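You operate a simulated robot arm through the tools that you are given. There is no shell and no other tool.

You are at the controls of a simulated two-armed robot. One attempt, no reset.

TASK
Move the outlet hose end over to the BAG LINE port and get the sorter running again.
Fine: stop it before a clamp opens; clamp shut and wing nut tight on the hose; spill nothing.

It is judged by the outcome, as a careful person would: the job done as asked, and still so three seconds after it is handed in. It fails if anything else is knocked over, pushed out of place, dropped, spilled or broken.

THE ROBOT
Two 7-joint arms with two-finger grippers on one trunk that stands fixed in place. Base frame: the origin is at the foot of the trunk, x ahead of it, y to its left, z up. Readings come in mm, degrees, newtons and seconds.
The left shoulder is at [24, 219, 1280], the right one opposite. With the tool pointing down near the work surface each hand reaches from about 200 to 760 mm from the base axis, measured 20 degrees to its own side. Payload 2.2 kg a hand.
The tool frame of a hand sits at the grasp point between the pads (the TCP): z along the fingers, y along the line on which they close. The tips reach 19 mm beyond it. The gripper opens to 116 mm; its body begins 70 mm behind the TCP.
Orientation is that of the tool frame in the base frame, as [roll, pitch, yaw] about the fixed x, y, z axes, in that order (R = Rz(yaw) Ry(pitch) Rx(roll)). With the fingers straight down and closing along the base's y, the tool's x points along the base's -x, its y along +y and its z along -z.

THE INTERFACE
- The arms move only by the tool send_rows. It takes "left_rows", "right_rows" or both (then of equal length, played together; a hand with none holds still); each is a list of rows, each a list of 7 numbers: the shift along the tool's x, y, z in units of 150 mm (1.0 is 150 mm), then the turn, a rotation vector about the tool's x, y, z in units of 120 degrees (1.0 is 120 degrees), then the gripper command, from -1 (fully open) to 1 (shut), values between in proportion. In form: [[dx, dy, dz, ax, ay, az, jaw], ...]. A call has 1 to 20 rows; each row is the pose to reach, as a shift and turn from the pose commanded when the call began, along the tool's axes at that moment. A call with a number of a shift or a turn outside -1 to 1 is refused whole. A row lasts 0.2 s, in which the tool goes at most 50 mm and 8.6 degrees; a call with a longer step from one row to the next is refused whole, and so is a gripper value outside its range. A pose out of reach is approached as far as the arm can. The call stops where the force on the tool passes 40 N (or 10 N more than at its start, if that is more) or the arm is blocked; 0.2 s more then pass. Each finger travels about 203.5 mm/s and halts on what it meets, pressing with about 34 N; the grip force reading is that of the motor and also rises with nothing between the fingers. The clock runs only during rows and for 0.2 s after the last one: add rows that repeat a pose to give the fingers time. It gives the time, the measured TCP pose, the force on the tool (base axes), the opening and the grip force at its end, in the units of the frame above (readings bear some noise), with the torque about the TCP (base axes, N m) and any sound that the robot's microphone picked up.
- Cameras (640 x 400 px; columns grow to the right, rows downward): "scene" is now at [123.1, 49.9, 1485.9]; the picture's right is [0.51, -0.86, 0.00], its down [-0.20, -0.12, -0.97] and it looks along [0.84, 0.50, -0.24] (base axes); focal length 333 px, centre (320, 200). "left" rides on the left gripper at [69, 15, -96] in its tool frame; the picture's right is [-0.21, 0.98, 0.00], its down [-0.76, -0.17, -0.63] and it looks along [-0.62, -0.14, 0.77] (tool axes); focal length 251 px, centre (320, 200). "right" rides on the right gripper at [69, -15, -97] in its tool frame; the picture's right is [0.22, 0.98, 0.00], its down [-0.76, 0.17, -0.63] and it looks along [-0.62, 0.14, 0.78] (tool axes); focal length 251 px, centre (320, 200).
- camera(camera): a new picture of that camera. No time passes.
- raise_lower(by): moves the trunk up (or, below 0, down) by that many mm; the arms and the scene camera ride with it, the base frame stays. It gives what a move gives, with no picture.
- aim_head(pan, tilt): turns the head with the scene camera to pan (to the left, within 80 degrees either way) and tilt (down, from -29 to 69), counted from straight ahead of the robot. It gives what a move gives.
- point_at(camera, pixels): for up to 12 pixels [column, row] of the newest picture of that camera ("zoom" is the newest enlarged one), the place [x, y, z] in the base frame of the surface seen there, good to about 2 mm. No time passes.
- close_up(camera, box): a new picture of the part [left, top, right, bottom] of that camera's present view, enlarged. No time passes.
- hand_in(): hands the job in; it is judged then, once.

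Unless the task says otherwise, let go and move clear before handing in.

The tools are called after "Emit:" as a command line: name --argument value ..., lists and objects as JSON in quotes. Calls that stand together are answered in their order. send_rows: Moves the arms, as the interface text tells. Its arguments: {"type":"object","properties":{"left_rows":{"type":"array","items":{"type":"array","items":{"type":"number"}}},"right_rows":{"type":"array","items":{"type":"array","items":{"type":"number"}}}},"required":[]} The other tools are called the same way: raise_lower (by) moves the trunk up or down; aim_head (pan, tilt) turns the head that bears the scene camera; camera (camera) takes a picture; point_at (camera, pixels) gives the place of the surface under pixels of a picture; close_up (camera, box) takes an enlarged picture of a part of a camera's view; hand_in () hands the job in.

At the start:

```text
clock: 0.0
left_position: [363.0, 504.9, 1448.1]
left_ee_rot: [179.9, 0.0, 179.9]
left_force: [-0.9, 0.2, 1.0]
left_torque: [0.0, -0.01, 0.0]
left_finger_gap: 116.0
left_gripper_force: 0.0
right_position: [396.6, 62.0, 1409.5]
right_ee_rot: [180.0, 0.0, 179.9]
right_force: [0.5, -0.3, 0.2]
right_torque: [0.02, 0.01, 0.01]
right_finger_gap: 116.2
right_gripper_force: 0.0
trunk travel left (down, up): [-425.0, 65.0]
head pan, tilt (commanded): [30.7, 13.6]
```

scene: 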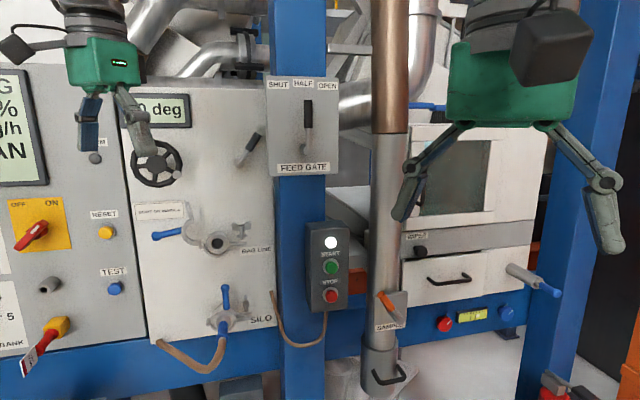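
right: 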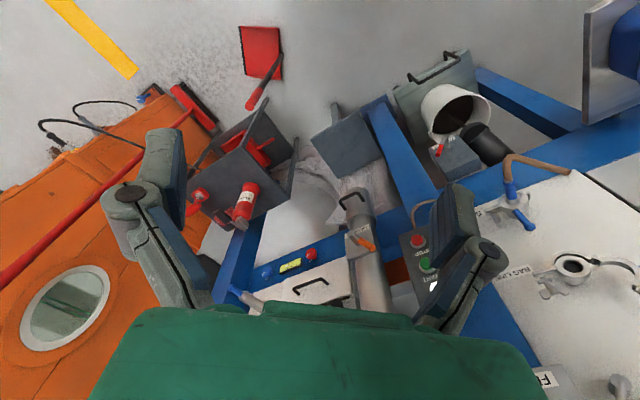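
left: 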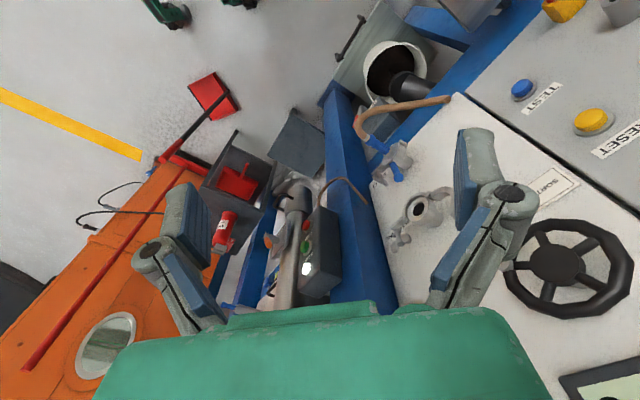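

The scene shows a white sorter panel with a BAG LINE port (about pixel 217,242, open) and a SILO port (about 225,318, hose attached with a clamp), a FEED GATE lever, and a START/STOP box. I'll look closely at these before moving.

Emit:
close_up --camera "scene" --box '[130, 180, 290, 380]'

Emit:
close_up --camera "scene" --box '[250, 60, 410, 340]'

Emit:
close_up --camera "scene" --box '[0, 60, 200, 390]'

```text
2.00 times, centred on (210, 280) of scene
```

zoom: 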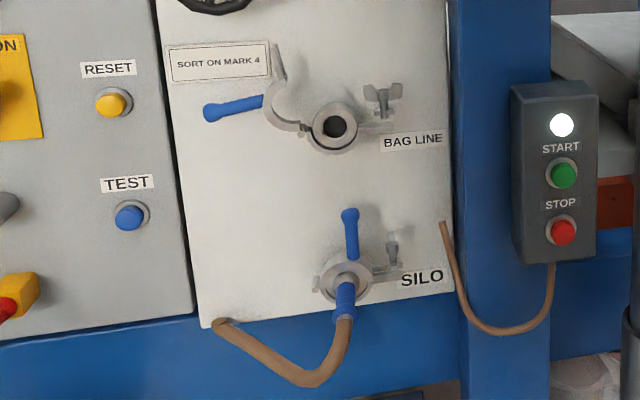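

```text
1.43 times, centred on (330, 200) of scene
```

zoom: 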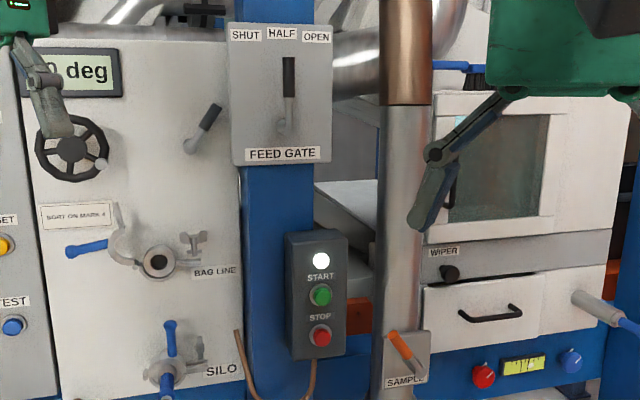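

```text
1.21 times, centred on (100, 225) of scene
```

zoom: 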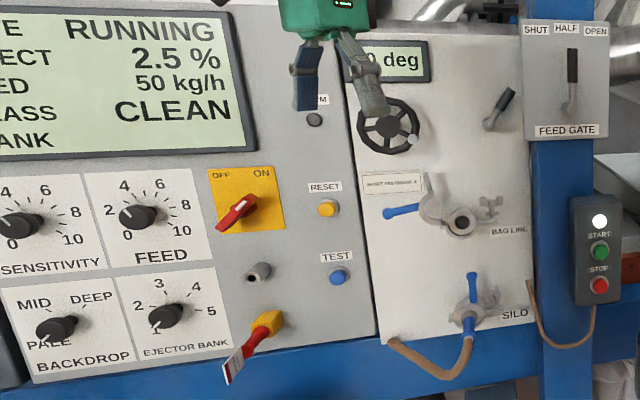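

The panel shows RUNNING, feed gate on HALF, and the hose end sits in the SILO clamp. I'll turn the head to look at the display and the lower area.

Emit:
aim_head --pan 45 --tilt 25

Emit:
camera --camera "scene"

```text
clock: 0.8
left_position: [360.4, 503.4, 1449.5]
left_ee_rot: [-180.0, 0.1, 179.9]
left_force: [0.2, -0.7, 0.2]
left_torque: [0.0, -0.03, -0.01]
left_finger_gap: 116.0
left_gripper_force: 0.1
right_position: [394.6, 62.0, 1409.4]
right_ee_rot: [179.9, 0.1, -180.0]
right_force: [-0.8, -0.9, -0.1]
right_torque: [-0.01, -0.01, 0.02]
right_finger_gap: 116.2
right_gripper_force: 0.1
trunk travel left (down, up): [-425.0, 65.0]
head pan, tilt (commanded): [45.0, 25.0]
```

```text
taken
```

scene: 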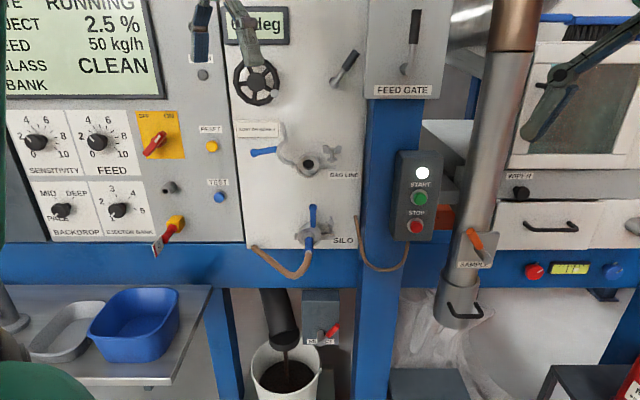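

The view shows the BAG LINE port near (308,163), SILO clamp near (310,235), START/STOP near (420,198)/(416,226), and a bucket filling at (286,375). I'll enlarge these and measure.

Emit:
close_up --camera "scene" --box '[240, 110, 370, 290]'

Emit:
point_at --camera "scene" --pixels '[[308, 163], [270, 151], [328, 152], [313, 212], [309, 232], [309, 243], [300, 272], [420, 198], [416, 226], [422, 173], [340, 200], [270, 210]]'

Emit:
close_up --camera "scene" --box '[220, 280, 380, 400]'

```text
2.22 times, centred on (305, 200) of scene
```

zoom: 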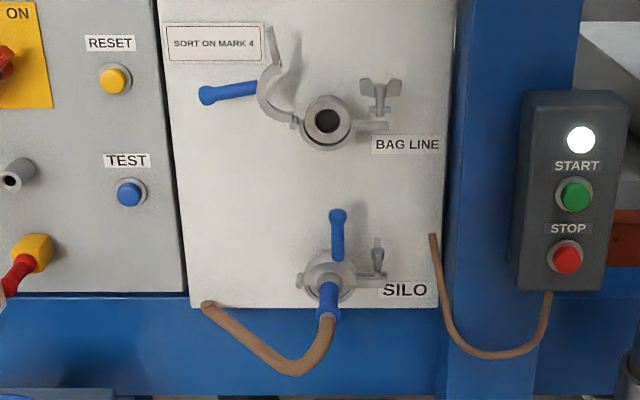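

```text
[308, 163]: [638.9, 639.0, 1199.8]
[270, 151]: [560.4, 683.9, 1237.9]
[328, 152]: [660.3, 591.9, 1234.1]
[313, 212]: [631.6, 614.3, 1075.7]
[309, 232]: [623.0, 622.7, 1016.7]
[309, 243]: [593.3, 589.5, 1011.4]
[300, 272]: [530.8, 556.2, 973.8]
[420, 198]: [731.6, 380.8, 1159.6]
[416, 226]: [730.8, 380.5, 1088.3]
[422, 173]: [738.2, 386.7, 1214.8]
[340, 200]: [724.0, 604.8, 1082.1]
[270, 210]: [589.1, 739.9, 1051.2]
```

```text
3.33 times, centred on (300, 340) of scene
```

zoom: 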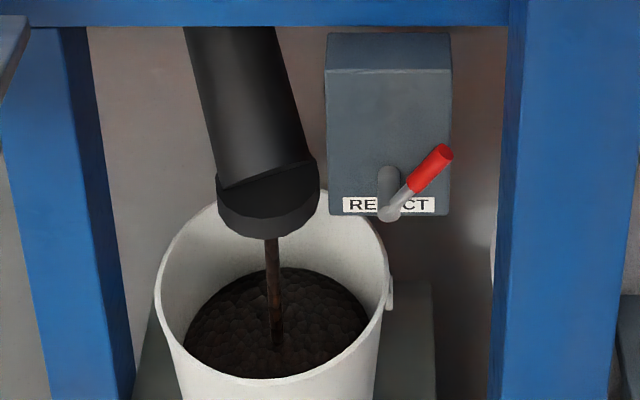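

The panel faces the robot at 45° (plane x+y≈1329), with BAG LINE at (639,639,1200) and SILO straight below at z≈1017. I'll read the full display and look at the right-hand side before acting.

Emit:
aim_head --pan 65 --tilt 15

Emit:
camera --camera "scene"

```text
clock: 1.6
left_position: [360.9, 502.4, 1449.3]
left_ee_rot: [-180.0, 0.1, -179.9]
left_force: [0.0, 0.6, 0.1]
left_torque: [-0.02, 0.01, -0.03]
left_finger_gap: 116.2
left_gripper_force: 0.0
right_position: [394.1, 59.7, 1410.0]
right_ee_rot: [180.0, 0.1, 180.0]
right_force: [0.1, -0.3, 0.1]
right_torque: [0.03, -0.01, 0.02]
right_finger_gap: 116.1
right_gripper_force: 0.0
trunk travel left (down, up): [-425.0, 65.0]
head pan, tilt (commanded): [65.0, 15.0]
```

```text
taken
```

scene: 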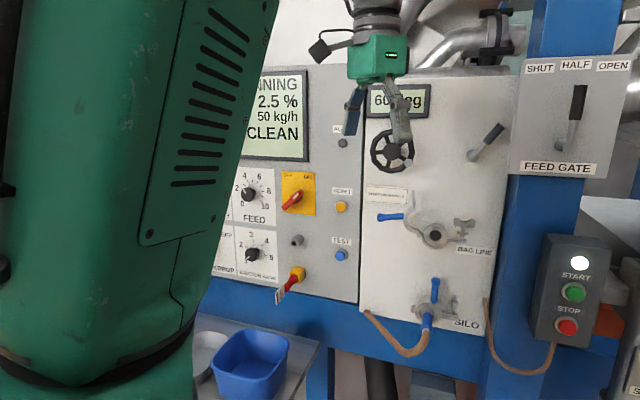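

The left upper arm blocks this view, so I'll pan back and measure the START/STOP box's face and the clamp parts more precisely.

Emit:
aim_head --pan 42 --tilt 18

Emit:
close_up --camera "scene" --box '[400, 150, 500, 310]'

Emit:
camera --camera "scene"

```text
clock: 2.5
left_position: [361.1, 503.1, 1449.5]
left_ee_rot: [179.9, 0.0, -180.0]
left_force: [-0.1, 0.6, -0.9]
left_torque: [-0.04, -0.02, 0.01]
left_finger_gap: 115.9
left_gripper_force: 0.1
right_position: [393.2, 61.1, 1411.9]
right_ee_rot: [179.9, 0.1, 180.0]
right_force: [0.5, -0.3, -0.5]
right_torque: [0.04, 0.04, -0.01]
right_finger_gap: 116.0
right_gripper_force: 0.1
trunk travel left (down, up): [-425.0, 65.0]
head pan, tilt (commanded): [42.0, 18.0]
```

```text
2.50 times, centred on (450, 230) of scene
```

zoom: 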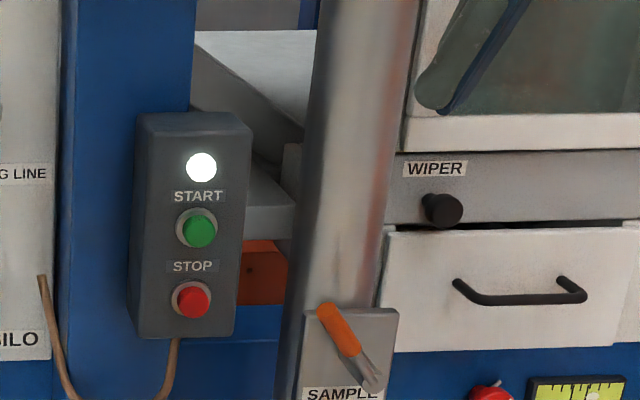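

```text
taken
```

scene: 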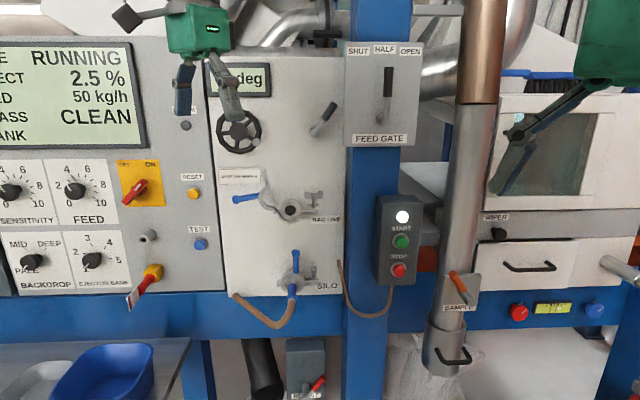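

Emit:
close_up --camera "scene" --box '[360, 180, 450, 300]'

```text
3.33 times, centred on (405, 240) of scene
```

zoom: 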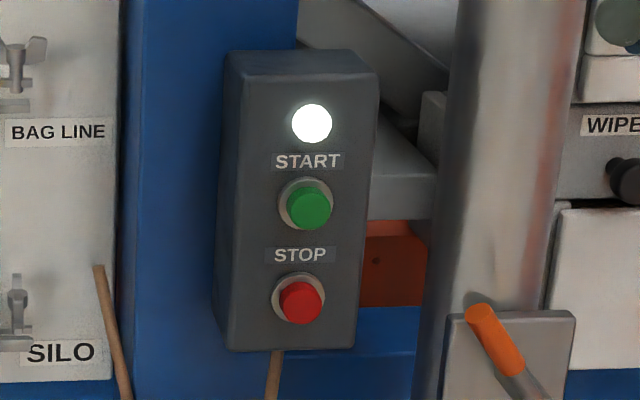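

Emit:
point_at --camera "zoom" --pixels '[[260, 80], [365, 95], [245, 330], [345, 335], [302, 303], [310, 207], [302, 325], [276, 297], [312, 124], [240, 200], [300, 60], [340, 200]]'

Emit:
close_up --camera "scene" --box '[222, 170, 352, 330]'

```text
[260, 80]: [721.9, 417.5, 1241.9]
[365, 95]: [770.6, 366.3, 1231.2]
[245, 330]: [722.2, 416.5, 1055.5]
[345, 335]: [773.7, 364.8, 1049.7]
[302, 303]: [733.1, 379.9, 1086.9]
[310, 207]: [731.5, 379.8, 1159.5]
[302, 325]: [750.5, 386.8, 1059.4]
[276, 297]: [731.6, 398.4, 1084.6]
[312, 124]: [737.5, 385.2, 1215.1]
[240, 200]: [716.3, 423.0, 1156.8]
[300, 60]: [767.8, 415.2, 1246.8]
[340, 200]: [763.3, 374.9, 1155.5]
```

```text
2.50 times, centred on (287, 250) of scene
```

zoom: 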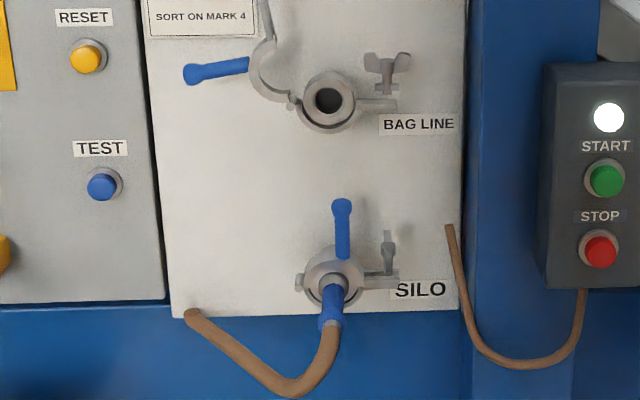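

Emit:
close_up --camera "scene" --box '[270, 240, 350, 310]'

Emit:
point_at --camera "zoom" --pixels '[[205, 88], [205, 140], [203, 60], [330, 130], [330, 160], [350, 175], [190, 240], [178, 275], [165, 310], [85, 225], [240, 260], [300, 215]]'

Emit:
close_up --camera "scene" --box '[225, 165, 345, 240]'

Emit:
point_at --camera "zoom" --pixels '[[60, 170], [180, 140], [220, 60], [230, 130], [290, 230], [350, 205], [310, 200], [340, 260], [450, 140], [480, 180], [500, 150], [470, 220]]'

```text
5.71 times, centred on (310, 275) of scene
```

zoom: 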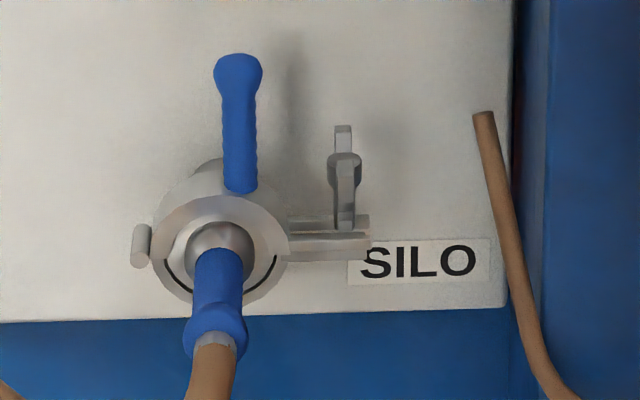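

```text
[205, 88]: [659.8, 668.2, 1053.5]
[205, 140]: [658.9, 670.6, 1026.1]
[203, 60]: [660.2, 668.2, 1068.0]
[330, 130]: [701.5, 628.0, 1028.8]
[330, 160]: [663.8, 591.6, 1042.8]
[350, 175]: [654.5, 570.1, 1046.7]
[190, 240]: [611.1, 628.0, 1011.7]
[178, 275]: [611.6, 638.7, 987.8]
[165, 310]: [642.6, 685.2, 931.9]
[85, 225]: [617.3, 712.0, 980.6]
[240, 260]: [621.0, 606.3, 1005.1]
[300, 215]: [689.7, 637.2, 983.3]
```

```text
5.33 times, centred on (285, 202) of scene
```

zoom: 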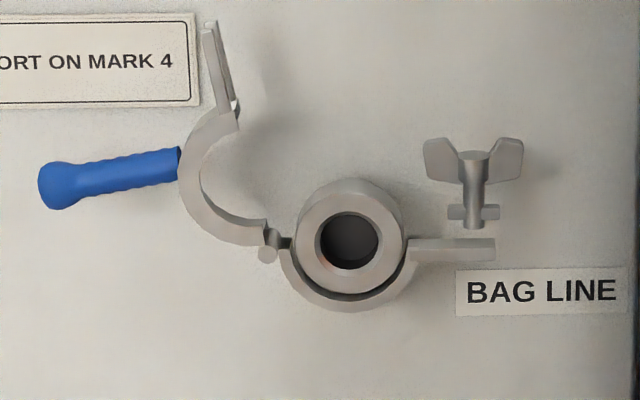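

```text
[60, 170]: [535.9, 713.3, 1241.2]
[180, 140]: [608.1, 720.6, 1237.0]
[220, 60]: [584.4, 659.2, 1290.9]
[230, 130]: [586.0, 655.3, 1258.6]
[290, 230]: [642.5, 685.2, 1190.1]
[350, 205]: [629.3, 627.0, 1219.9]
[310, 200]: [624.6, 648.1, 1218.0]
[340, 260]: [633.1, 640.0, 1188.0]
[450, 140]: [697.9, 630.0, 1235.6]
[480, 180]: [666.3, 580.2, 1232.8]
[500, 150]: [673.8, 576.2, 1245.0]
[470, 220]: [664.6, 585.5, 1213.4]
```

The clamps look like quarter-turn T-bolts: at BAG LINE the wing nut's crosspiece lies along the ear's fork slot (open), while at SILO it's turned 90° across it (tight). I'll measure the parts on SILO and BAG LINE accurately.

Emit:
close_up --camera "scene" --box '[270, 240, 350, 310]'

Emit:
point_at --camera "zoom" --pixels '[[238, 70], [240, 120], [242, 180], [218, 265], [218, 290], [215, 320], [212, 360], [140, 245], [343, 130], [343, 160], [345, 215], [320, 245]]'

Emit:
point_at --camera "zoom" --pixels '[[218, 245], [215, 205], [170, 215], [265, 230], [330, 222], [355, 240], [345, 185], [335, 170], [356, 170], [200, 320], [240, 320], [220, 170]]'

Emit:
close_up --camera "scene" --box '[225, 165, 345, 240]'

Emit:
point_at --camera "zoom" --pixels '[[60, 190], [110, 178], [165, 165], [210, 30], [232, 95], [200, 180], [235, 225], [268, 255], [320, 215], [370, 265], [430, 250], [485, 250]]'

Emit:
point_at --camera "zoom" --pixels '[[440, 160], [510, 155], [475, 160], [475, 190], [475, 215], [455, 212], [490, 212], [350, 240], [300, 225], [395, 225], [222, 60], [345, 290]]'

```text
5.71 times, centred on (310, 275) of scene
```

zoom: 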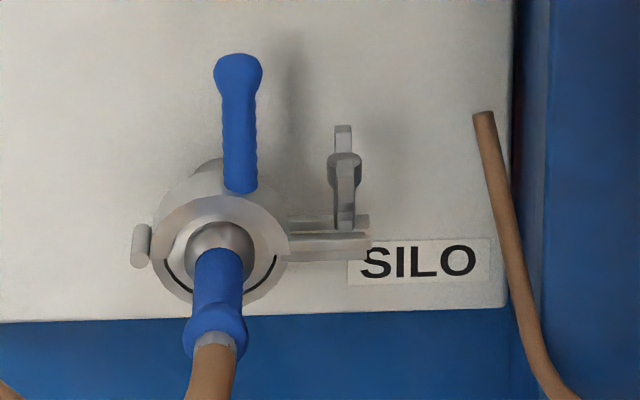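

```text
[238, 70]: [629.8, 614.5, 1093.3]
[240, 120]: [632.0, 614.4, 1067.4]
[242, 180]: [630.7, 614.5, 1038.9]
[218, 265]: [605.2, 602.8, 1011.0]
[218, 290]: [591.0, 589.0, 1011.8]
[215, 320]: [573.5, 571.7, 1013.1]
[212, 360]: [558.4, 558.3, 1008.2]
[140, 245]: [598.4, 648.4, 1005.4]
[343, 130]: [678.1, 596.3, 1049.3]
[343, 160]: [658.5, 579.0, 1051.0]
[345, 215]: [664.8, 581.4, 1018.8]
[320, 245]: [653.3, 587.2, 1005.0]
```

```text
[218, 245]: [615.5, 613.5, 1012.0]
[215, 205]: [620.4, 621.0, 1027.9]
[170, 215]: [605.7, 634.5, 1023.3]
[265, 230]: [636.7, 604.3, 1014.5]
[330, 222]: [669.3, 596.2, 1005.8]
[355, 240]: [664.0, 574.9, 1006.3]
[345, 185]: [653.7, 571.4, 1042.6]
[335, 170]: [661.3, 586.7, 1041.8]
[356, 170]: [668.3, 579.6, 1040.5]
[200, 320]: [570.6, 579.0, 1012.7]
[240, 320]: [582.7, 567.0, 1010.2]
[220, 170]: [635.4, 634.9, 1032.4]
```

```text
5.33 times, centred on (285, 202) of scene
```

zoom: 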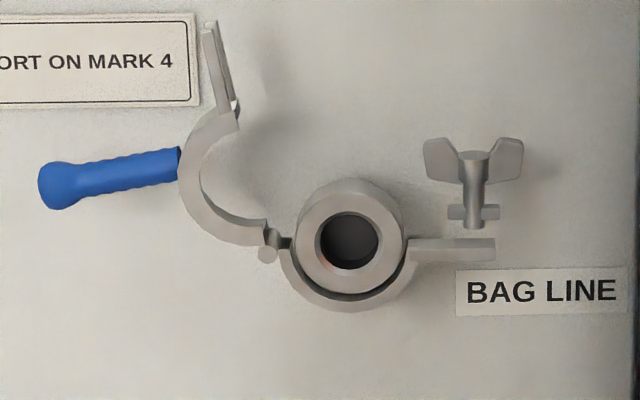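

```text
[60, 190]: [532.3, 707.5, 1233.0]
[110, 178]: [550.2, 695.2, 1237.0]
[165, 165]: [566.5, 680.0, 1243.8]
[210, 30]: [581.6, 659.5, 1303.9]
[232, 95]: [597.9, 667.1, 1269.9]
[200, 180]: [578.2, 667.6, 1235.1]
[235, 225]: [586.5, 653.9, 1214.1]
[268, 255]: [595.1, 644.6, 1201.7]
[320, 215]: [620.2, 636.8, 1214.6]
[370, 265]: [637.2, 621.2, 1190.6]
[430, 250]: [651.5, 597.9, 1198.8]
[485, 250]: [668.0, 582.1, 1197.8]
```

```text
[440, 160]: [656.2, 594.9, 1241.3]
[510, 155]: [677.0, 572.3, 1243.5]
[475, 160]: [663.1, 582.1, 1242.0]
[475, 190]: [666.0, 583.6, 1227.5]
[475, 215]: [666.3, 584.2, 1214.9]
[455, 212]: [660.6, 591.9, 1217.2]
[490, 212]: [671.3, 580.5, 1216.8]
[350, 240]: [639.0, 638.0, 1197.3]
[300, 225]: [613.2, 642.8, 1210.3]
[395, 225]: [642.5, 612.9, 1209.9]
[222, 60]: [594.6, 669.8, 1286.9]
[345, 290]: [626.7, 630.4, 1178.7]
```

I now have the geometry: the hose sleeve sticks out along the panel normal at (575..605, 573..603, 1012), the handle is upright at s≈+11, and the wing nut is at (666,583,1043). I'll check obstacles around the STOP button (the steel column, sample valve and feed gate box) before sending an arm.

Emit:
point_at --camera "scene" --pixels '[[470, 130], [455, 250], [480, 60], [458, 285], [445, 345], [380, 100], [385, 80], [385, 138], [420, 60], [360, 200], [325, 115], [480, 270]]'

Emit:
point_at --camera "scene" --pixels '[[240, 130], [180, 20], [540, 40], [265, 320], [245, 300], [150, 235], [195, 245], [140, 290], [200, 290], [300, 280], [290, 310], [235, 298]]'

```text
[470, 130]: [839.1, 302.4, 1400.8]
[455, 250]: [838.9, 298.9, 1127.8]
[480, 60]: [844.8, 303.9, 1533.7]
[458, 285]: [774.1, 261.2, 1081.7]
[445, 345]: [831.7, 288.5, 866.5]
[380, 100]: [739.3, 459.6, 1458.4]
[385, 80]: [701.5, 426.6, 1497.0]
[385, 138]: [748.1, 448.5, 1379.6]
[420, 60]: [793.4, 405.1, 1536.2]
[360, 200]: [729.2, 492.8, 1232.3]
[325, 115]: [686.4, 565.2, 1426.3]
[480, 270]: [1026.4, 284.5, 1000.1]
```

```text
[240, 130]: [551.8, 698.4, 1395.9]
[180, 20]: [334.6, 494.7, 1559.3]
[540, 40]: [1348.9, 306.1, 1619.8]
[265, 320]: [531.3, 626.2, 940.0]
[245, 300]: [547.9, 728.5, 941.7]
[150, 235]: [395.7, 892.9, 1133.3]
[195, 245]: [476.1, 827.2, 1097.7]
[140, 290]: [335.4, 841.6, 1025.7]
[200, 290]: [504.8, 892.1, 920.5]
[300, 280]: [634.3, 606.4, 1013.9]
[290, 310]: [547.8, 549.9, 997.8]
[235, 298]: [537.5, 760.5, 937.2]
```

The column is at (839,302) and the sample lever at (774,261), both clear of a straight approach to STOP (731,380,1087) along the 45° normal. I'll start by swinging the right hand to face the box with its fingers shut.

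Emit:
send_rows --right_rows '[[-0.0667, 0.0667, 0.0833, -0.0244, -0.059, -0.0244, 1], [-0.1333, 0.1333, 0.1667, -0.0488, -0.118, -0.0488, 1], [-0.2, 0.2, 0.25, -0.0733, -0.177, -0.0733, 1], [-0.2667, 0.2667, 0.3333, -0.0977, -0.236, -0.0977, 1], [-0.3333, 0.3333, 0.4167, -0.1221, -0.295, -0.1221, 1], [-0.4, 0.4, 0.5, -0.1465, -0.354, -0.1465, 1], [-0.4667, 0.4667, 0.5833, -0.1709, -0.413, -0.1709, 1], [-0.5333, 0.5333, 0.6667, -0.1953, -0.472, -0.1953, 1], [-0.6, 0.6, 0.75, -0.2198, -0.531, -0.2198, 1], [-0.6667, 0.6667, 0.8333, -0.2442, -0.59, -0.2442, 1], [-0.7333, 0.7333, 0.9167, -0.2686, -0.649, -0.2686, 1], [-0.8, 0.8, 1.0, -0.293, -0.708, -0.293, 1], [-0.8, 0.8, 1.0, -0.293, -0.708, -0.293, 1]]'

Emit:
camera --camera "scene"

```text
clock: 5.3
left_position: [360.7, 503.2, 1449.4]
left_ee_rot: [-179.9, 0.1, 180.0]
left_force: [-0.4, 0.8, -0.9]
left_torque: [-0.01, -0.01, 0.01]
left_finger_gap: 116.0
left_gripper_force: 0.1
right_position: [501.4, 167.8, 1277.5]
right_ee_rot: [159.3, 79.9, -159.7]
right_force: [-0.1, 0.3, -0.6]
right_torque: [0.04, -0.01, 0.01]
right_finger_gap: 0.0
right_gripper_force: 28.3
right hand out of reach, approached as far as the arm can: row 8, 11, 12, 13
trunk travel left (down, up): [-425.0, 65.0]
head pan, tilt (commanded): [42.0, 18.0]
```

```text
taken
```

scene: 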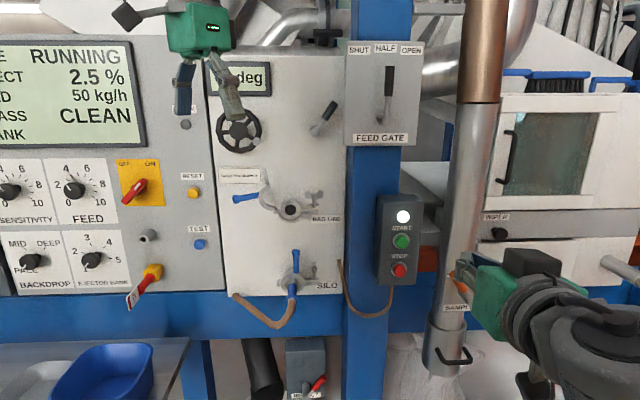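

The right hand now faces the panel, about 10° off because of a joint limit, at (501,168,1277). I'll lower it and move it forward toward STOP to see whether it reaches.

Emit:
send_rows --right_rows '[[0.125, -0.01, 0.1, 0, 0, 0, 1], [0.25, -0.02, 0.2, 0, 0, 0, 1], [0.375, -0.03, 0.3, 0, 0, 0, 1], [0.5, -0.045, 0.4, 0, 0, 0, 1], [0.625, -0.055, 0.5, 0, 0, 0, 1], [0.75, -0.065, 0.6, 0, 0, 0, 1], [0.875, -0.08, 0.7, 0, 0, 0, 1], [1.0, -0.09, 0.8, 0, 0, 0, 1], [1.0, -0.09, 0.8, 0, 0, 0, 1]]'

Emit:
camera --camera "scene"

Emit:
camera --camera "right"

```text
clock: 7.3
left_position: [360.8, 503.8, 1449.5]
left_ee_rot: [-180.0, 0.1, -180.0]
left_force: [-0.4, -0.2, 0.2]
left_torque: [-0.01, -0.03, -0.02]
left_finger_gap: 115.9
left_gripper_force: 0.1
right_position: [492.2, 193.0, 1217.3]
right_ee_rot: [161.3, 76.8, -159.4]
right_force: [-0.4, -0.3, 0.2]
right_torque: [0.0, 0.0, -0.01]
right_finger_gap: 0.0
right_gripper_force: 28.7
right hand out of reach, approached as far as the arm can: row 1, 2, 3, 4, 5, 6, 7, 8, 9
trunk travel left (down, up): [-425.0, 65.0]
head pan, tilt (commanded): [42.0, 18.0]
```

```text
taken
```

scene: 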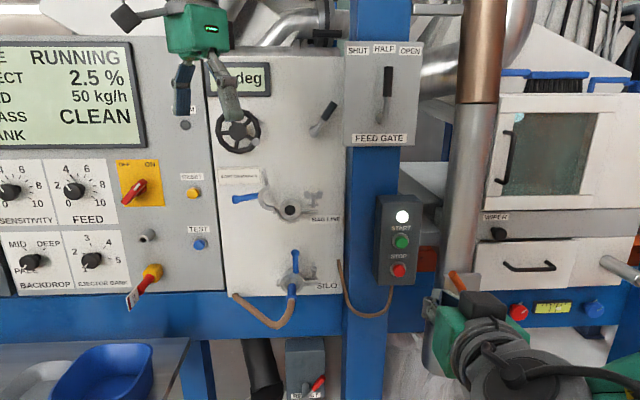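

```text
taken
```

right: 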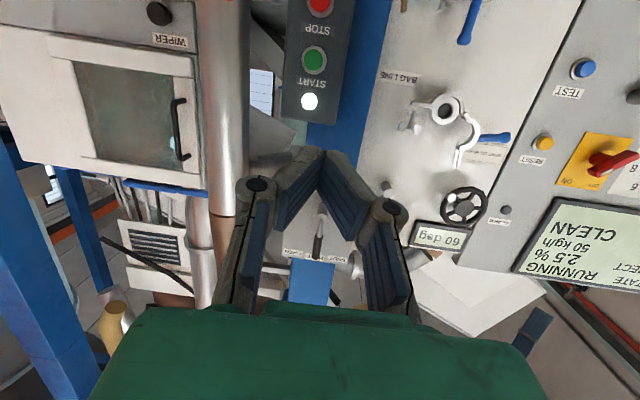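

The right arm runs into a joint limit facing this way (reached only (492,193,1217)), so I'll use the left arm for this side. First I'll find out where the right arm's commanded pose lies so I can pull it back.

Emit:
send_rows --right_rows '[[0, 0, 0, 0, 0, 0, 1]]'

```text
clock: 7.7
left_position: [360.2, 502.7, 1450.1]
left_ee_rot: [179.8, 0.1, -179.9]
left_force: [0.2, 0.7, -0.6]
left_torque: [-0.01, 0.0, 0.02]
left_finger_gap: 116.0
left_gripper_force: 0.2
right_position: [491.3, 191.2, 1217.7]
right_ee_rot: [161.2, 76.8, -159.7]
right_force: [0.1, 1.2, 0.1]
right_torque: [-0.01, 0.02, -0.01]
right_finger_gap: 0.0
right_gripper_force: 28.4
trunk travel left (down, up): [-425.0, 65.0]
head pan, tilt (commanded): [42.0, 18.0]
```

The right arm's commanded pose is its current one, so I'll retreat it up and back to the tool-down position near where it started.

Emit:
send_rows --right_rows '[[-0.085, -0.036, -0.091, 0.0222, 0.0552, 0.0225, 1], [-0.169, -0.073, -0.182, 0.0445, 0.1105, 0.0449, 1], [-0.254, -0.109, -0.273, 0.0667, 0.1657, 0.0674, 1], [-0.338, -0.145, -0.364, 0.089, 0.2209, 0.0899, 1], [-0.423, -0.182, -0.455, 0.1112, 0.2761, 0.1124, 1], [-0.507, -0.218, -0.545, 0.1335, 0.3314, 0.1348, 1], [-0.592, -0.255, -0.636, 0.1557, 0.3866, 0.1573, 1], [-0.676, -0.291, -0.727, 0.178, 0.4418, 0.1798, 1], [-0.761, -0.327, -0.818, 0.2002, 0.497, 0.2023, 1], [-0.845, -0.364, -0.909, 0.2225, 0.5523, 0.2247, 1], [-0.93, -0.4, -1.0, 0.2447, 0.6075, 0.2472, 1], [-0.93, -0.4, -1.0, 0.2447, 0.6075, 0.2472, 1]]'

```text
clock: 10.3
left_position: [360.7, 503.5, 1449.3]
left_ee_rot: [179.9, 0.1, 180.0]
left_force: [0.0, 0.1, 0.6]
left_torque: [0.0, 0.01, -0.03]
left_finger_gap: 116.0
left_gripper_force: 0.0
right_position: [444.5, 63.6, 1383.4]
right_ee_rot: [179.9, -0.1, 180.0]
right_force: [0.3, -0.4, -0.3]
right_torque: [0.02, 0.01, 0.0]
right_finger_gap: 0.0
right_gripper_force: 28.8
trunk travel left (down, up): [-425.0, 65.0]
head pan, tilt (commanded): [42.0, 18.0]
```

The right hand is clear and tool-down again; I'll park it further right while the left hand turns to face the panel with fingers shut.

Emit:
send_rows --left_rows '[[-0.0667, -0.04, 0.0833, -0.0244, -0.059, -0.0244, 1], [-0.1333, -0.08, 0.1667, -0.0488, -0.118, -0.0488, 1], [-0.2, -0.12, 0.25, -0.0733, -0.177, -0.0733, 1], [-0.2667, -0.16, 0.3333, -0.0977, -0.236, -0.0977, 1], [-0.3333, -0.2, 0.4167, -0.1221, -0.295, -0.1221, 1], [-0.4, -0.24, 0.5, -0.1465, -0.354, -0.1465, 1], [-0.4667, -0.28, 0.5833, -0.1709, -0.413, -0.1709, 1], [-0.5333, -0.32, 0.6667, -0.1953, -0.472, -0.1953, 1], [-0.6, -0.36, 0.75, -0.2198, -0.531, -0.2198, 1], [-0.6667, -0.4, 0.8333, -0.2442, -0.59, -0.2442, 1], [-0.7333, -0.44, 0.9167, -0.2686, -0.649, -0.2686, 1], [-0.8, -0.5, 1.0, -0.293, -0.708, -0.293, 1], [-0.8, -0.5, 1.0, -0.293, -0.708, -0.293, 1]]' --right_rows '[[0.06, -0.08, 0, 0, 0, 0, 1], [0.12, -0.16, 0, 0, 0, 0, 1], [0.18, -0.24, 0, 0, 0, 0, 1], [0.24, -0.32, 0, 0, 0, 0, 1], [0.3, -0.4, 0, 0, 0, 0, 1], [0.36, -0.48, 0, 0, 0, 0, 1], [0.42, -0.56, 0, 0, 0, 0, 1], [0.48, -0.64, 0, 0, 0, 0, 1], [0.54, -0.72, 0, 0, 0, 0, 1], [0.6, -0.8, 0, 0, 0, 0, 1], [0.66, -0.88, 0, 0, 0, 0, 1], [0.72, -0.96, 0, 0, 0, 0, 1], [0.76, -1.0, 0, 0, 0, 0, 1]]'

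Emit:
camera --camera "scene"

Emit:
camera --camera "left"

```text
clock: 13.1
left_position: [373.4, 593.2, 1373.3]
left_ee_rot: [-143.5, 86.9, -101.6]
left_force: [-0.1, -0.7, 0.9]
left_torque: [-0.03, 0.03, 0.0]
left_finger_gap: 0.0
left_gripper_force: 28.9
left hand out of reach, approached as far as the arm can: row 4, 5, 6, 7, 8, 9, 10, 11, 12, 13
right_position: [331.3, -91.1, 1383.4]
right_ee_rot: [179.9, 0.0, 179.9]
right_force: [-0.4, -0.2, -1.0]
right_torque: [0.05, 0.02, -0.01]
right_finger_gap: 0.0
right_gripper_force: 28.6
trunk travel left (down, up): [-425.0, 65.0]
head pan, tilt (commanded): [42.0, 18.0]
```

```text
taken
```

scene: 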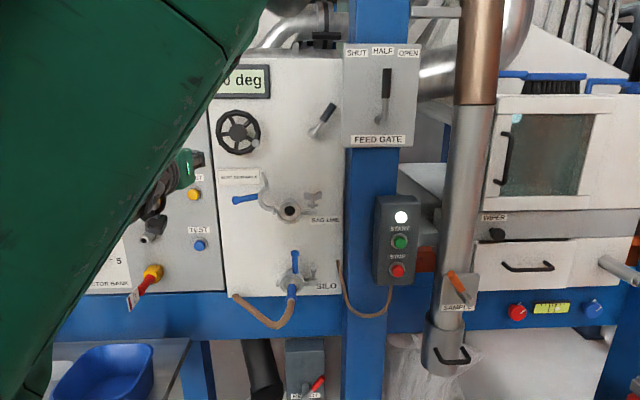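

```text
taken
```

left: 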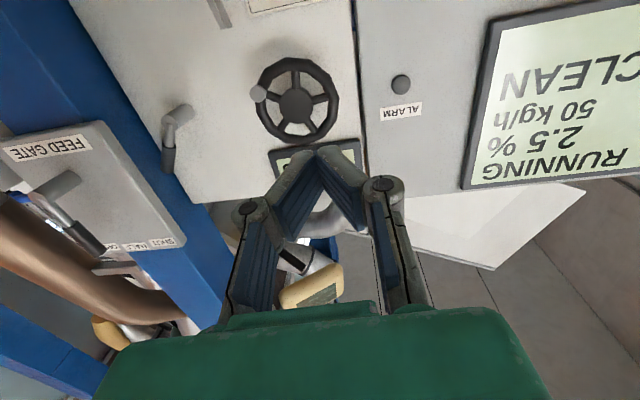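

The left hand faces the panel (tool z≈(.74,.67,-.04)) but sits folded at (373,593,1373). I'll slide it right and down toward STOP, where the arm has more room.

Emit:
send_rows --left_rows '[[0.05, -0.1, 0.03, 0, 0, 0, 1], [0.1, -0.2, 0.06, 0, 0, 0, 1], [0.15, -0.3, 0.09, 0, 0, 0, 1], [0.2, -0.4, 0.12, 0, 0, 0, 1], [0.25, -0.5, 0.15, 0, 0, 0, 1], [0.3, -0.6, 0.18, 0, 0, 0, 1], [0.35, -0.7, 0.21, 0, 0, 0, 1], [0.4, -0.8, 0.24, 0, 0, 0, 1], [0.45, -0.9, 0.27, 0, 0, 0, 1], [0.5, -1.0, 0.3, 0, 0, 0, 1]]'

Emit:
camera --camera "scene"

```text
clock: 15.3
left_position: [437.6, 629.6, 1364.4]
left_ee_rot: [-161.5, 86.0, -119.5]
left_force: [0.0, -0.7, 0.6]
left_torque: [-0.02, 0.0, -0.01]
left_finger_gap: 0.1
left_gripper_force: 28.7
left hand out of reach, approached as far as the arm can: row 1, 2, 3, 4, 5, 6, 7, 8, 9, 10
right_position: [332.8, -88.3, 1381.9]
right_ee_rot: [180.0, 0.0, 179.9]
right_force: [-0.5, 0.3, -0.1]
right_torque: [0.02, -0.01, -0.01]
right_finger_gap: 0.0
right_gripper_force: 28.6
trunk travel left (down, up): [-425.0, 65.0]
head pan, tilt (commanded): [42.0, 18.0]
```

```text
taken
```

scene: 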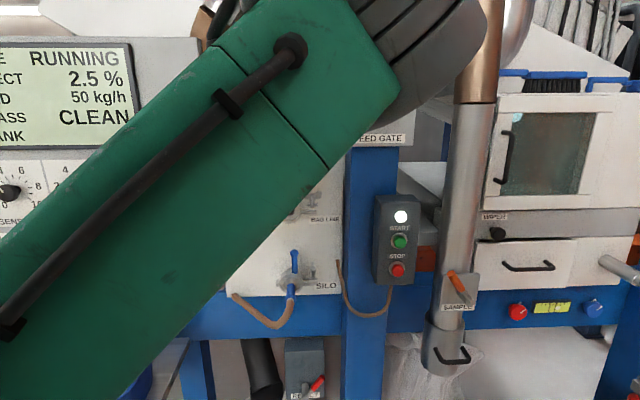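

The left arm folded into an awkward elbow-high branch (the upper arm now crosses the view). I'll take it back to the tool-down pose and try a different wrist orientation.

Emit:
send_rows --left_rows '[[-0.031, -0.049, -0.073, 0.0244, 0.059, 0.0244, 1], [-0.062, -0.098, -0.147, 0.0488, 0.118, 0.0488, 1], [-0.093, -0.148, -0.22, 0.0733, 0.177, 0.0733, 1], [-0.123, -0.197, -0.293, 0.0977, 0.236, 0.0977, 1], [-0.154, -0.246, -0.367, 0.1221, 0.295, 0.1221, 1], [-0.185, -0.295, -0.44, 0.1465, 0.354, 0.1465, 1], [-0.216, -0.344, -0.513, 0.1709, 0.413, 0.1709, 1], [-0.247, -0.393, -0.587, 0.1953, 0.472, 0.1953, 1], [-0.278, -0.443, -0.66, 0.2198, 0.531, 0.2198, 1], [-0.308, -0.492, -0.733, 0.2442, 0.59, 0.2442, 1], [-0.339, -0.541, -0.807, 0.2686, 0.649, 0.2686, 1], [-0.37, -0.59, -0.88, 0.293, 0.708, 0.293, 1], [-0.37, -0.59, -0.88, 0.293, 0.708, 0.293, 1]]'

Emit:
camera --camera "scene"

```text
clock: 15.9
left_position: [437.1, 612.9, 1282.4]
left_ee_rot: [158.3, 62.6, -163.3]
left_force: [-0.1, 0.3, 0.8]
left_torque: [0.02, -0.01, -0.01]
left_finger_gap: 0.0
left_gripper_force: 28.0
right_position: [329.8, -87.4, 1384.1]
right_ee_rot: [-179.9, 0.0, 180.0]
right_force: [0.0, -0.4, -0.1]
right_torque: [-0.02, 0.0, 0.02]
right_finger_gap: 0.1
right_gripper_force: 27.9
trunk travel left (down, up): [-425.0, 65.0]
head pan, tilt (commanded): [42.0, 18.0]
stopped in row 2 (left hand): the arm was blocked; the commanded pose is now the measured one
```

```text
taken
```

scene: 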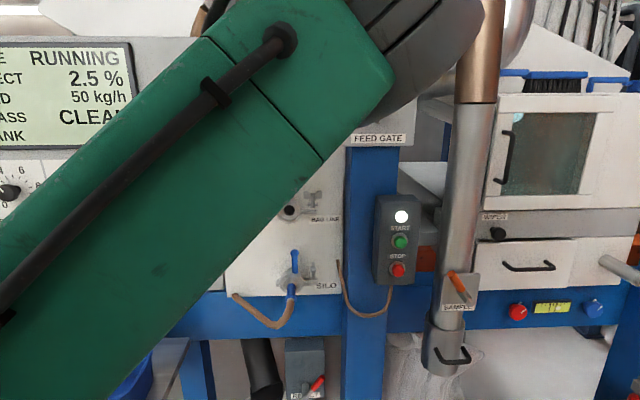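

The left arm was blocked at row 2 and its hand dipped to (437,613,1282). I'll look from the other cameras to see what it touches before moving again.

Emit:
camera --camera "left"

Emit:
aim_head --pan 75 --tilt 0

Emit:
camera --camera "scene"

Emit:
aim_head --pan 40 --tilt -15

Emit:
camera --camera "scene"

```text
taken
```

left: 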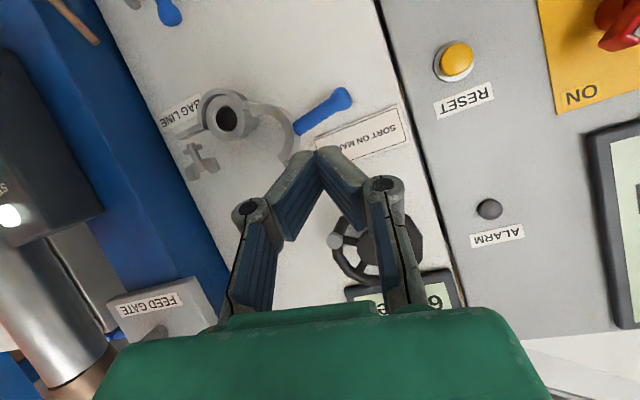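

```text
clock: 16.8
left_position: [436.7, 610.3, 1283.3]
left_ee_rot: [158.5, 62.8, -163.2]
left_force: [-0.3, 0.1, -0.2]
left_torque: [0.03, 0.01, -0.01]
left_finger_gap: 0.0
left_gripper_force: 28.1
right_position: [328.6, -88.8, 1384.6]
right_ee_rot: [180.0, 0.1, 180.0]
right_force: [-0.5, 0.1, 0.6]
right_torque: [-0.01, -0.03, 0.02]
right_finger_gap: 0.0
right_gripper_force: 28.2
trunk travel left (down, up): [-425.0, 65.0]
head pan, tilt (commanded): [75.0, 0.0]
```

```text
taken
```

scene: 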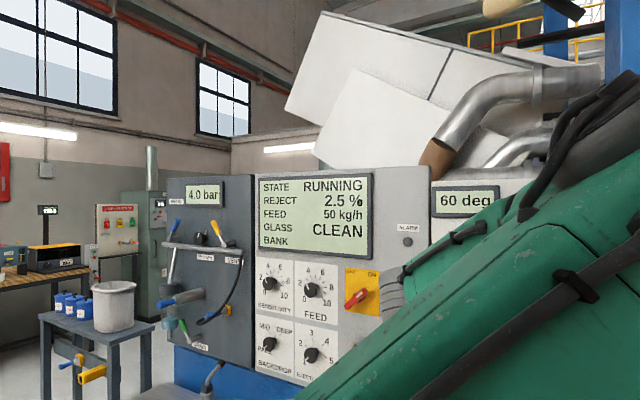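

```text
clock: 17.9
left_position: [436.9, 610.7, 1283.8]
left_ee_rot: [158.6, 62.9, -163.2]
left_force: [0.7, -0.1, -0.6]
left_torque: [0.04, -0.05, 0.01]
left_finger_gap: 0.0
left_gripper_force: 28.6
right_position: [329.0, -87.4, 1385.5]
right_ee_rot: [-179.9, 0.2, -180.0]
right_force: [0.6, 0.0, -1.7]
right_torque: [0.01, 0.04, 0.01]
right_finger_gap: 0.0
right_gripper_force: 28.6
trunk travel left (down, up): [-425.0, 65.0]
head pan, tilt (commanded): [40.0, -15.0]
```

```text
taken
```

scene: 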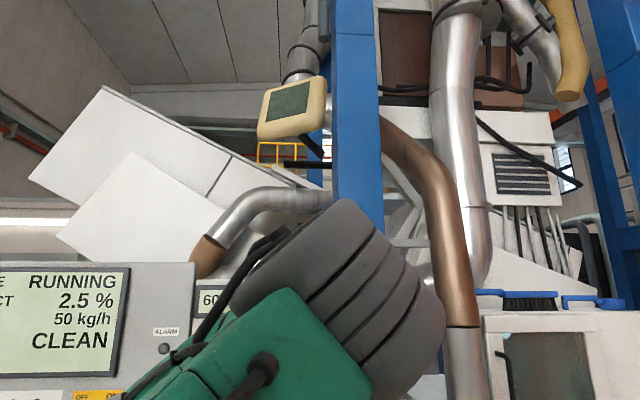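

Emit:
point_at --camera "scene" --pixels '[[340, 300], [260, 370], [400, 350], [200, 390], [262, 388], [345, 210], [430, 300], [225, 340]]'

Emit:
aim_head --pan 30 --tilt 40

Emit:
camera --camera "scene"

Emit:
camera --camera "right"

```text
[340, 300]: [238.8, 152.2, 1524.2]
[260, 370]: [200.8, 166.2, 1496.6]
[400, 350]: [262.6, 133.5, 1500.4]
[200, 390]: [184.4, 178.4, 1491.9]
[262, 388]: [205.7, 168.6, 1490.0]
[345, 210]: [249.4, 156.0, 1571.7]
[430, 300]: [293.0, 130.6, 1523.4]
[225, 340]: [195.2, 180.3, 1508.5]
```

```text
clock: 19.1
left_position: [435.9, 610.4, 1284.3]
left_ee_rot: [158.6, 62.8, -163.0]
left_force: [0.1, 0.3, -0.1]
left_torque: [0.0, -0.01, -0.01]
left_finger_gap: 0.1
left_gripper_force: 28.5
right_position: [329.3, -87.8, 1384.2]
right_ee_rot: [-180.0, 0.2, -179.9]
right_force: [0.2, 0.5, -0.4]
right_torque: [-0.01, 0.02, -0.02]
right_finger_gap: 0.0
right_gripper_force: 28.8
trunk travel left (down, up): [-425.0, 65.0]
head pan, tilt (commanded): [30.0, 40.0]
```

```text
taken
```

scene: 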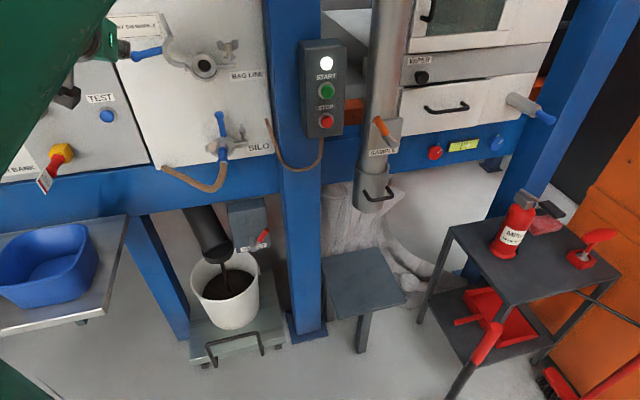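

```text
taken
```

right: 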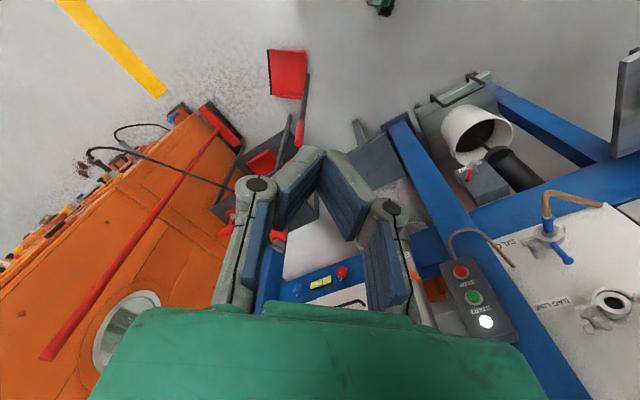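

The left elbow sits high and inward near the head (≈(250,150,1530)), which is likely what blocked it. I'll ease the hand back to tool-down slowly, then look again.

Emit:
send_rows --left_rows '[[-0.013, -0.011, -0.029, 0.0169, 0.0352, 0.0159, 1], [-0.026, -0.021, -0.057, 0.0338, 0.0703, 0.0318, 1], [-0.039, -0.032, -0.086, 0.0507, 0.1055, 0.0477, 1], [-0.051, -0.043, -0.114, 0.0676, 0.1406, 0.0636, 1], [-0.064, -0.054, -0.143, 0.0845, 0.1758, 0.0795, 1], [-0.077, -0.064, -0.171, 0.1014, 0.2109, 0.0954, 1], [-0.09, -0.075, -0.2, 0.1184, 0.2461, 0.1114, 1], [-0.103, -0.086, -0.229, 0.1353, 0.2813, 0.1273, 1], [-0.116, -0.096, -0.257, 0.1522, 0.3164, 0.1432, 1], [-0.129, -0.107, -0.286, 0.1691, 0.3516, 0.1591, 1], [-0.141, -0.118, -0.314, 0.186, 0.3867, 0.175, 1], [-0.154, -0.129, -0.343, 0.2029, 0.4219, 0.1909, 1], [-0.167, -0.139, -0.371, 0.2198, 0.457, 0.2068, 1], [-0.18, -0.15, -0.4, 0.2367, 0.4922, 0.2227, 1]]'

Emit:
aim_head --pan 40 --tilt 10

Emit:
camera --camera "scene"

```text
clock: 22.1
left_position: [422.0, 560.7, 1332.2]
left_ee_rot: [179.8, -0.1, 179.7]
left_force: [0.6, 0.1, 0.4]
left_torque: [0.02, 0.04, 0.01]
left_finger_gap: 0.0
left_gripper_force: 28.5
right_position: [329.3, -87.9, 1385.7]
right_ee_rot: [-180.0, 0.1, -180.0]
right_force: [-0.7, -0.7, -0.6]
right_torque: [0.02, 0.04, -0.02]
right_finger_gap: 0.2
right_gripper_force: 28.5
trunk travel left (down, up): [-425.0, 65.0]
head pan, tilt (commanded): [30.0, 40.0]
```

```text
clock: 23.0
left_position: [422.3, 559.1, 1332.3]
left_ee_rot: [179.8, 0.0, 179.8]
left_force: [0.4, 0.4, -0.5]
left_torque: [0.01, 0.0, 0.0]
left_finger_gap: 0.0
left_gripper_force: 28.6
right_position: [329.0, -87.7, 1384.8]
right_ee_rot: [-180.0, 0.1, -179.9]
right_force: [0.7, -0.7, -0.1]
right_torque: [0.01, -0.01, -0.01]
right_finger_gap: 0.0
right_gripper_force: 28.5
trunk travel left (down, up): [-425.0, 65.0]
head pan, tilt (commanded): [40.0, 10.0]
```

```text
taken
```

scene: 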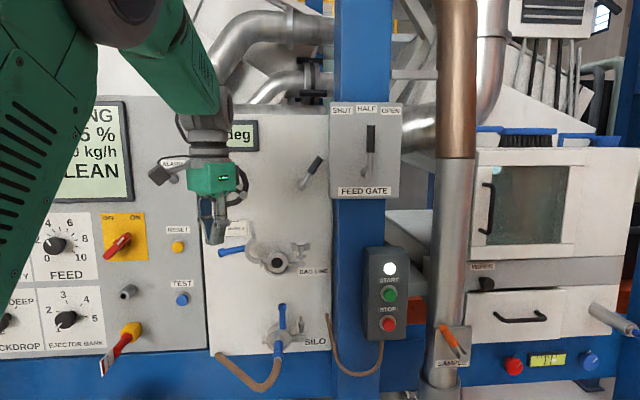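

The arm recovered with the elbow up and to the left, tool-down at (422,560,1332). I'll lower it in front of the machine so the elbow drops before turning the wrist toward the STOP button.

Emit:
send_rows --left_rows '[[-0.066, -0.116, 0.157, 0, 0, 0, 1], [-0.131, -0.232, 0.313, 0, 0, 0, 1], [-0.197, -0.349, 0.47, 0, 0, 0, 1], [-0.262, -0.465, 0.627, 0, 0, 0, 1], [-0.328, -0.581, 0.783, 0, 0, 0, 1], [-0.393, -0.697, 0.94, 0, 0, 0, 1], [-0.393, -0.697, 0.94, 0, 0, 0, 1]]'

Emit:
send_rows --left_rows '[[-0.066, -0.116, 0.157, 0, 0, 0, 1], [-0.131, -0.232, 0.313, 0, 0, 0, 1], [-0.197, -0.349, 0.47, 0, 0, 0, 1], [-0.262, -0.465, 0.627, 0, 0, 0, 1], [-0.328, -0.581, 0.783, 0, 0, 0, 1], [-0.393, -0.697, 0.94, 0, 0, 0, 1], [-0.393, -0.697, 0.94, 0, 0, 0, 1]]'

Emit:
camera --camera "scene"

```text
clock: 24.6
left_position: [479.8, 455.7, 1190.8]
left_ee_rot: [179.8, 0.0, 179.7]
left_force: [-0.7, -1.2, 0.9]
left_torque: [-0.03, -0.05, -0.02]
left_finger_gap: 0.0
left_gripper_force: 28.5
right_position: [329.3, -87.6, 1384.1]
right_ee_rot: [-179.9, 0.0, -180.0]
right_force: [-0.8, 0.4, 1.1]
right_torque: [0.04, -0.02, 0.0]
right_finger_gap: 0.0
right_gripper_force: 28.4
trunk travel left (down, up): [-425.0, 65.0]
head pan, tilt (commanded): [40.0, 10.0]
```

```text
clock: 26.2
left_position: [537.7, 351.4, 1048.5]
left_ee_rot: [179.7, -0.1, 179.7]
left_force: [-0.1, -0.6, -0.3]
left_torque: [0.01, 0.01, -0.01]
left_finger_gap: 0.1
left_gripper_force: 28.3
right_position: [329.5, -87.5, 1383.1]
right_ee_rot: [-180.0, 0.1, -179.9]
right_force: [-0.6, 1.1, 0.3]
right_torque: [-0.02, 0.01, 0.0]
right_finger_gap: 0.0
right_gripper_force: 28.6
trunk travel left (down, up): [-425.0, 65.0]
head pan, tilt (commanded): [40.0, 10.0]
```

```text
taken
```

scene: 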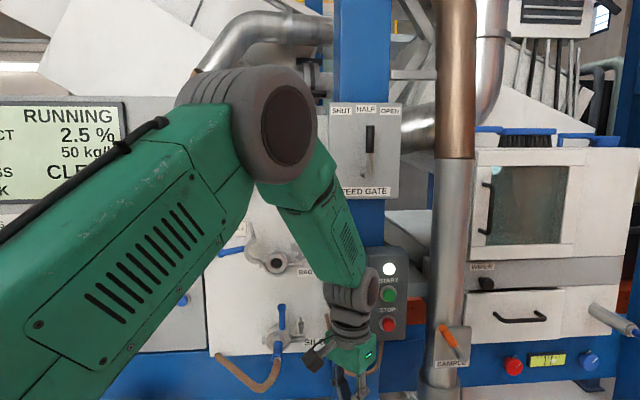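

The hand is tool-down in front at (538,351,1048), well clear. Now I'll turn it up to face the STOP button while moving to a pre-press point.

Emit:
send_rows --left_rows '[[-0.0567, -0.0346, -0.0211, -0.0244, -0.059, -0.0244, 1], [-0.1133, -0.0692, -0.0422, -0.0488, -0.118, -0.0488, 1], [-0.17, -0.1038, -0.0633, -0.0733, -0.177, -0.0733, 1], [-0.2267, -0.1383, -0.0843, -0.0977, -0.236, -0.0977, 1], [-0.2833, -0.1729, -0.1054, -0.1221, -0.295, -0.1221, 1], [-0.34, -0.2075, -0.1265, -0.1465, -0.354, -0.1465, 1], [-0.3967, -0.2421, -0.1476, -0.1709, -0.413, -0.1709, 1], [-0.4533, -0.2767, -0.1687, -0.1953, -0.472, -0.1953, 1], [-0.51, -0.3113, -0.1898, -0.2198, -0.531, -0.2198, 1], [-0.5667, -0.3458, -0.2108, -0.2442, -0.59, -0.2442, 1], [-0.6233, -0.3804, -0.2319, -0.2686, -0.649, -0.2686, 1], [-0.68, -0.415, -0.253, -0.293, -0.708, -0.293, 1], [-0.68, -0.415, -0.253, -0.293, -0.708, -0.293, 1]]'

Emit:
camera --camera "scene"

Emit:
camera --camera "left"

```text
clock: 29.0
left_position: [640.4, 285.4, 1086.6]
left_ee_rot: [28.0, 89.5, 72.8]
left_force: [-0.8, 0.5, -0.3]
left_torque: [0.02, 0.01, 0.01]
left_finger_gap: 0.1
left_gripper_force: 28.8
right_position: [328.3, -89.9, 1385.5]
right_ee_rot: [180.0, 0.1, 179.9]
right_force: [0.2, -0.8, 0.0]
right_torque: [0.01, -0.02, 0.02]
right_finger_gap: 0.0
right_gripper_force: 28.5
trunk travel left (down, up): [-425.0, 65.0]
head pan, tilt (commanded): [40.0, 10.0]
```

```text
taken
```

scene: 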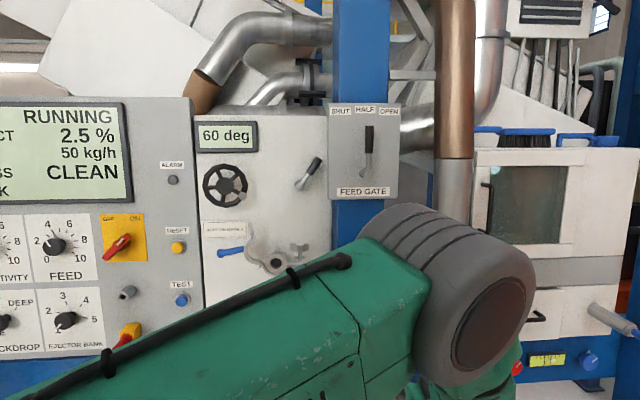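

```text
taken
```

left: 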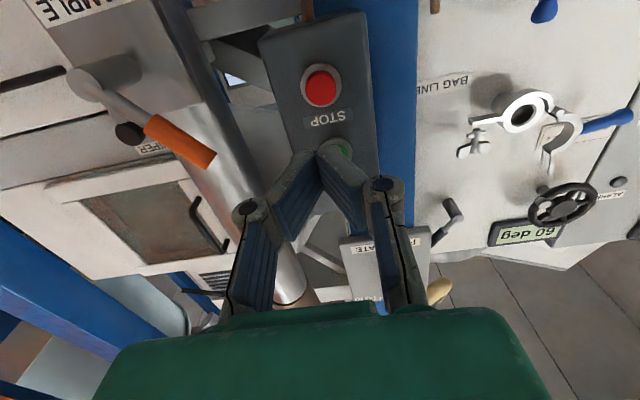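

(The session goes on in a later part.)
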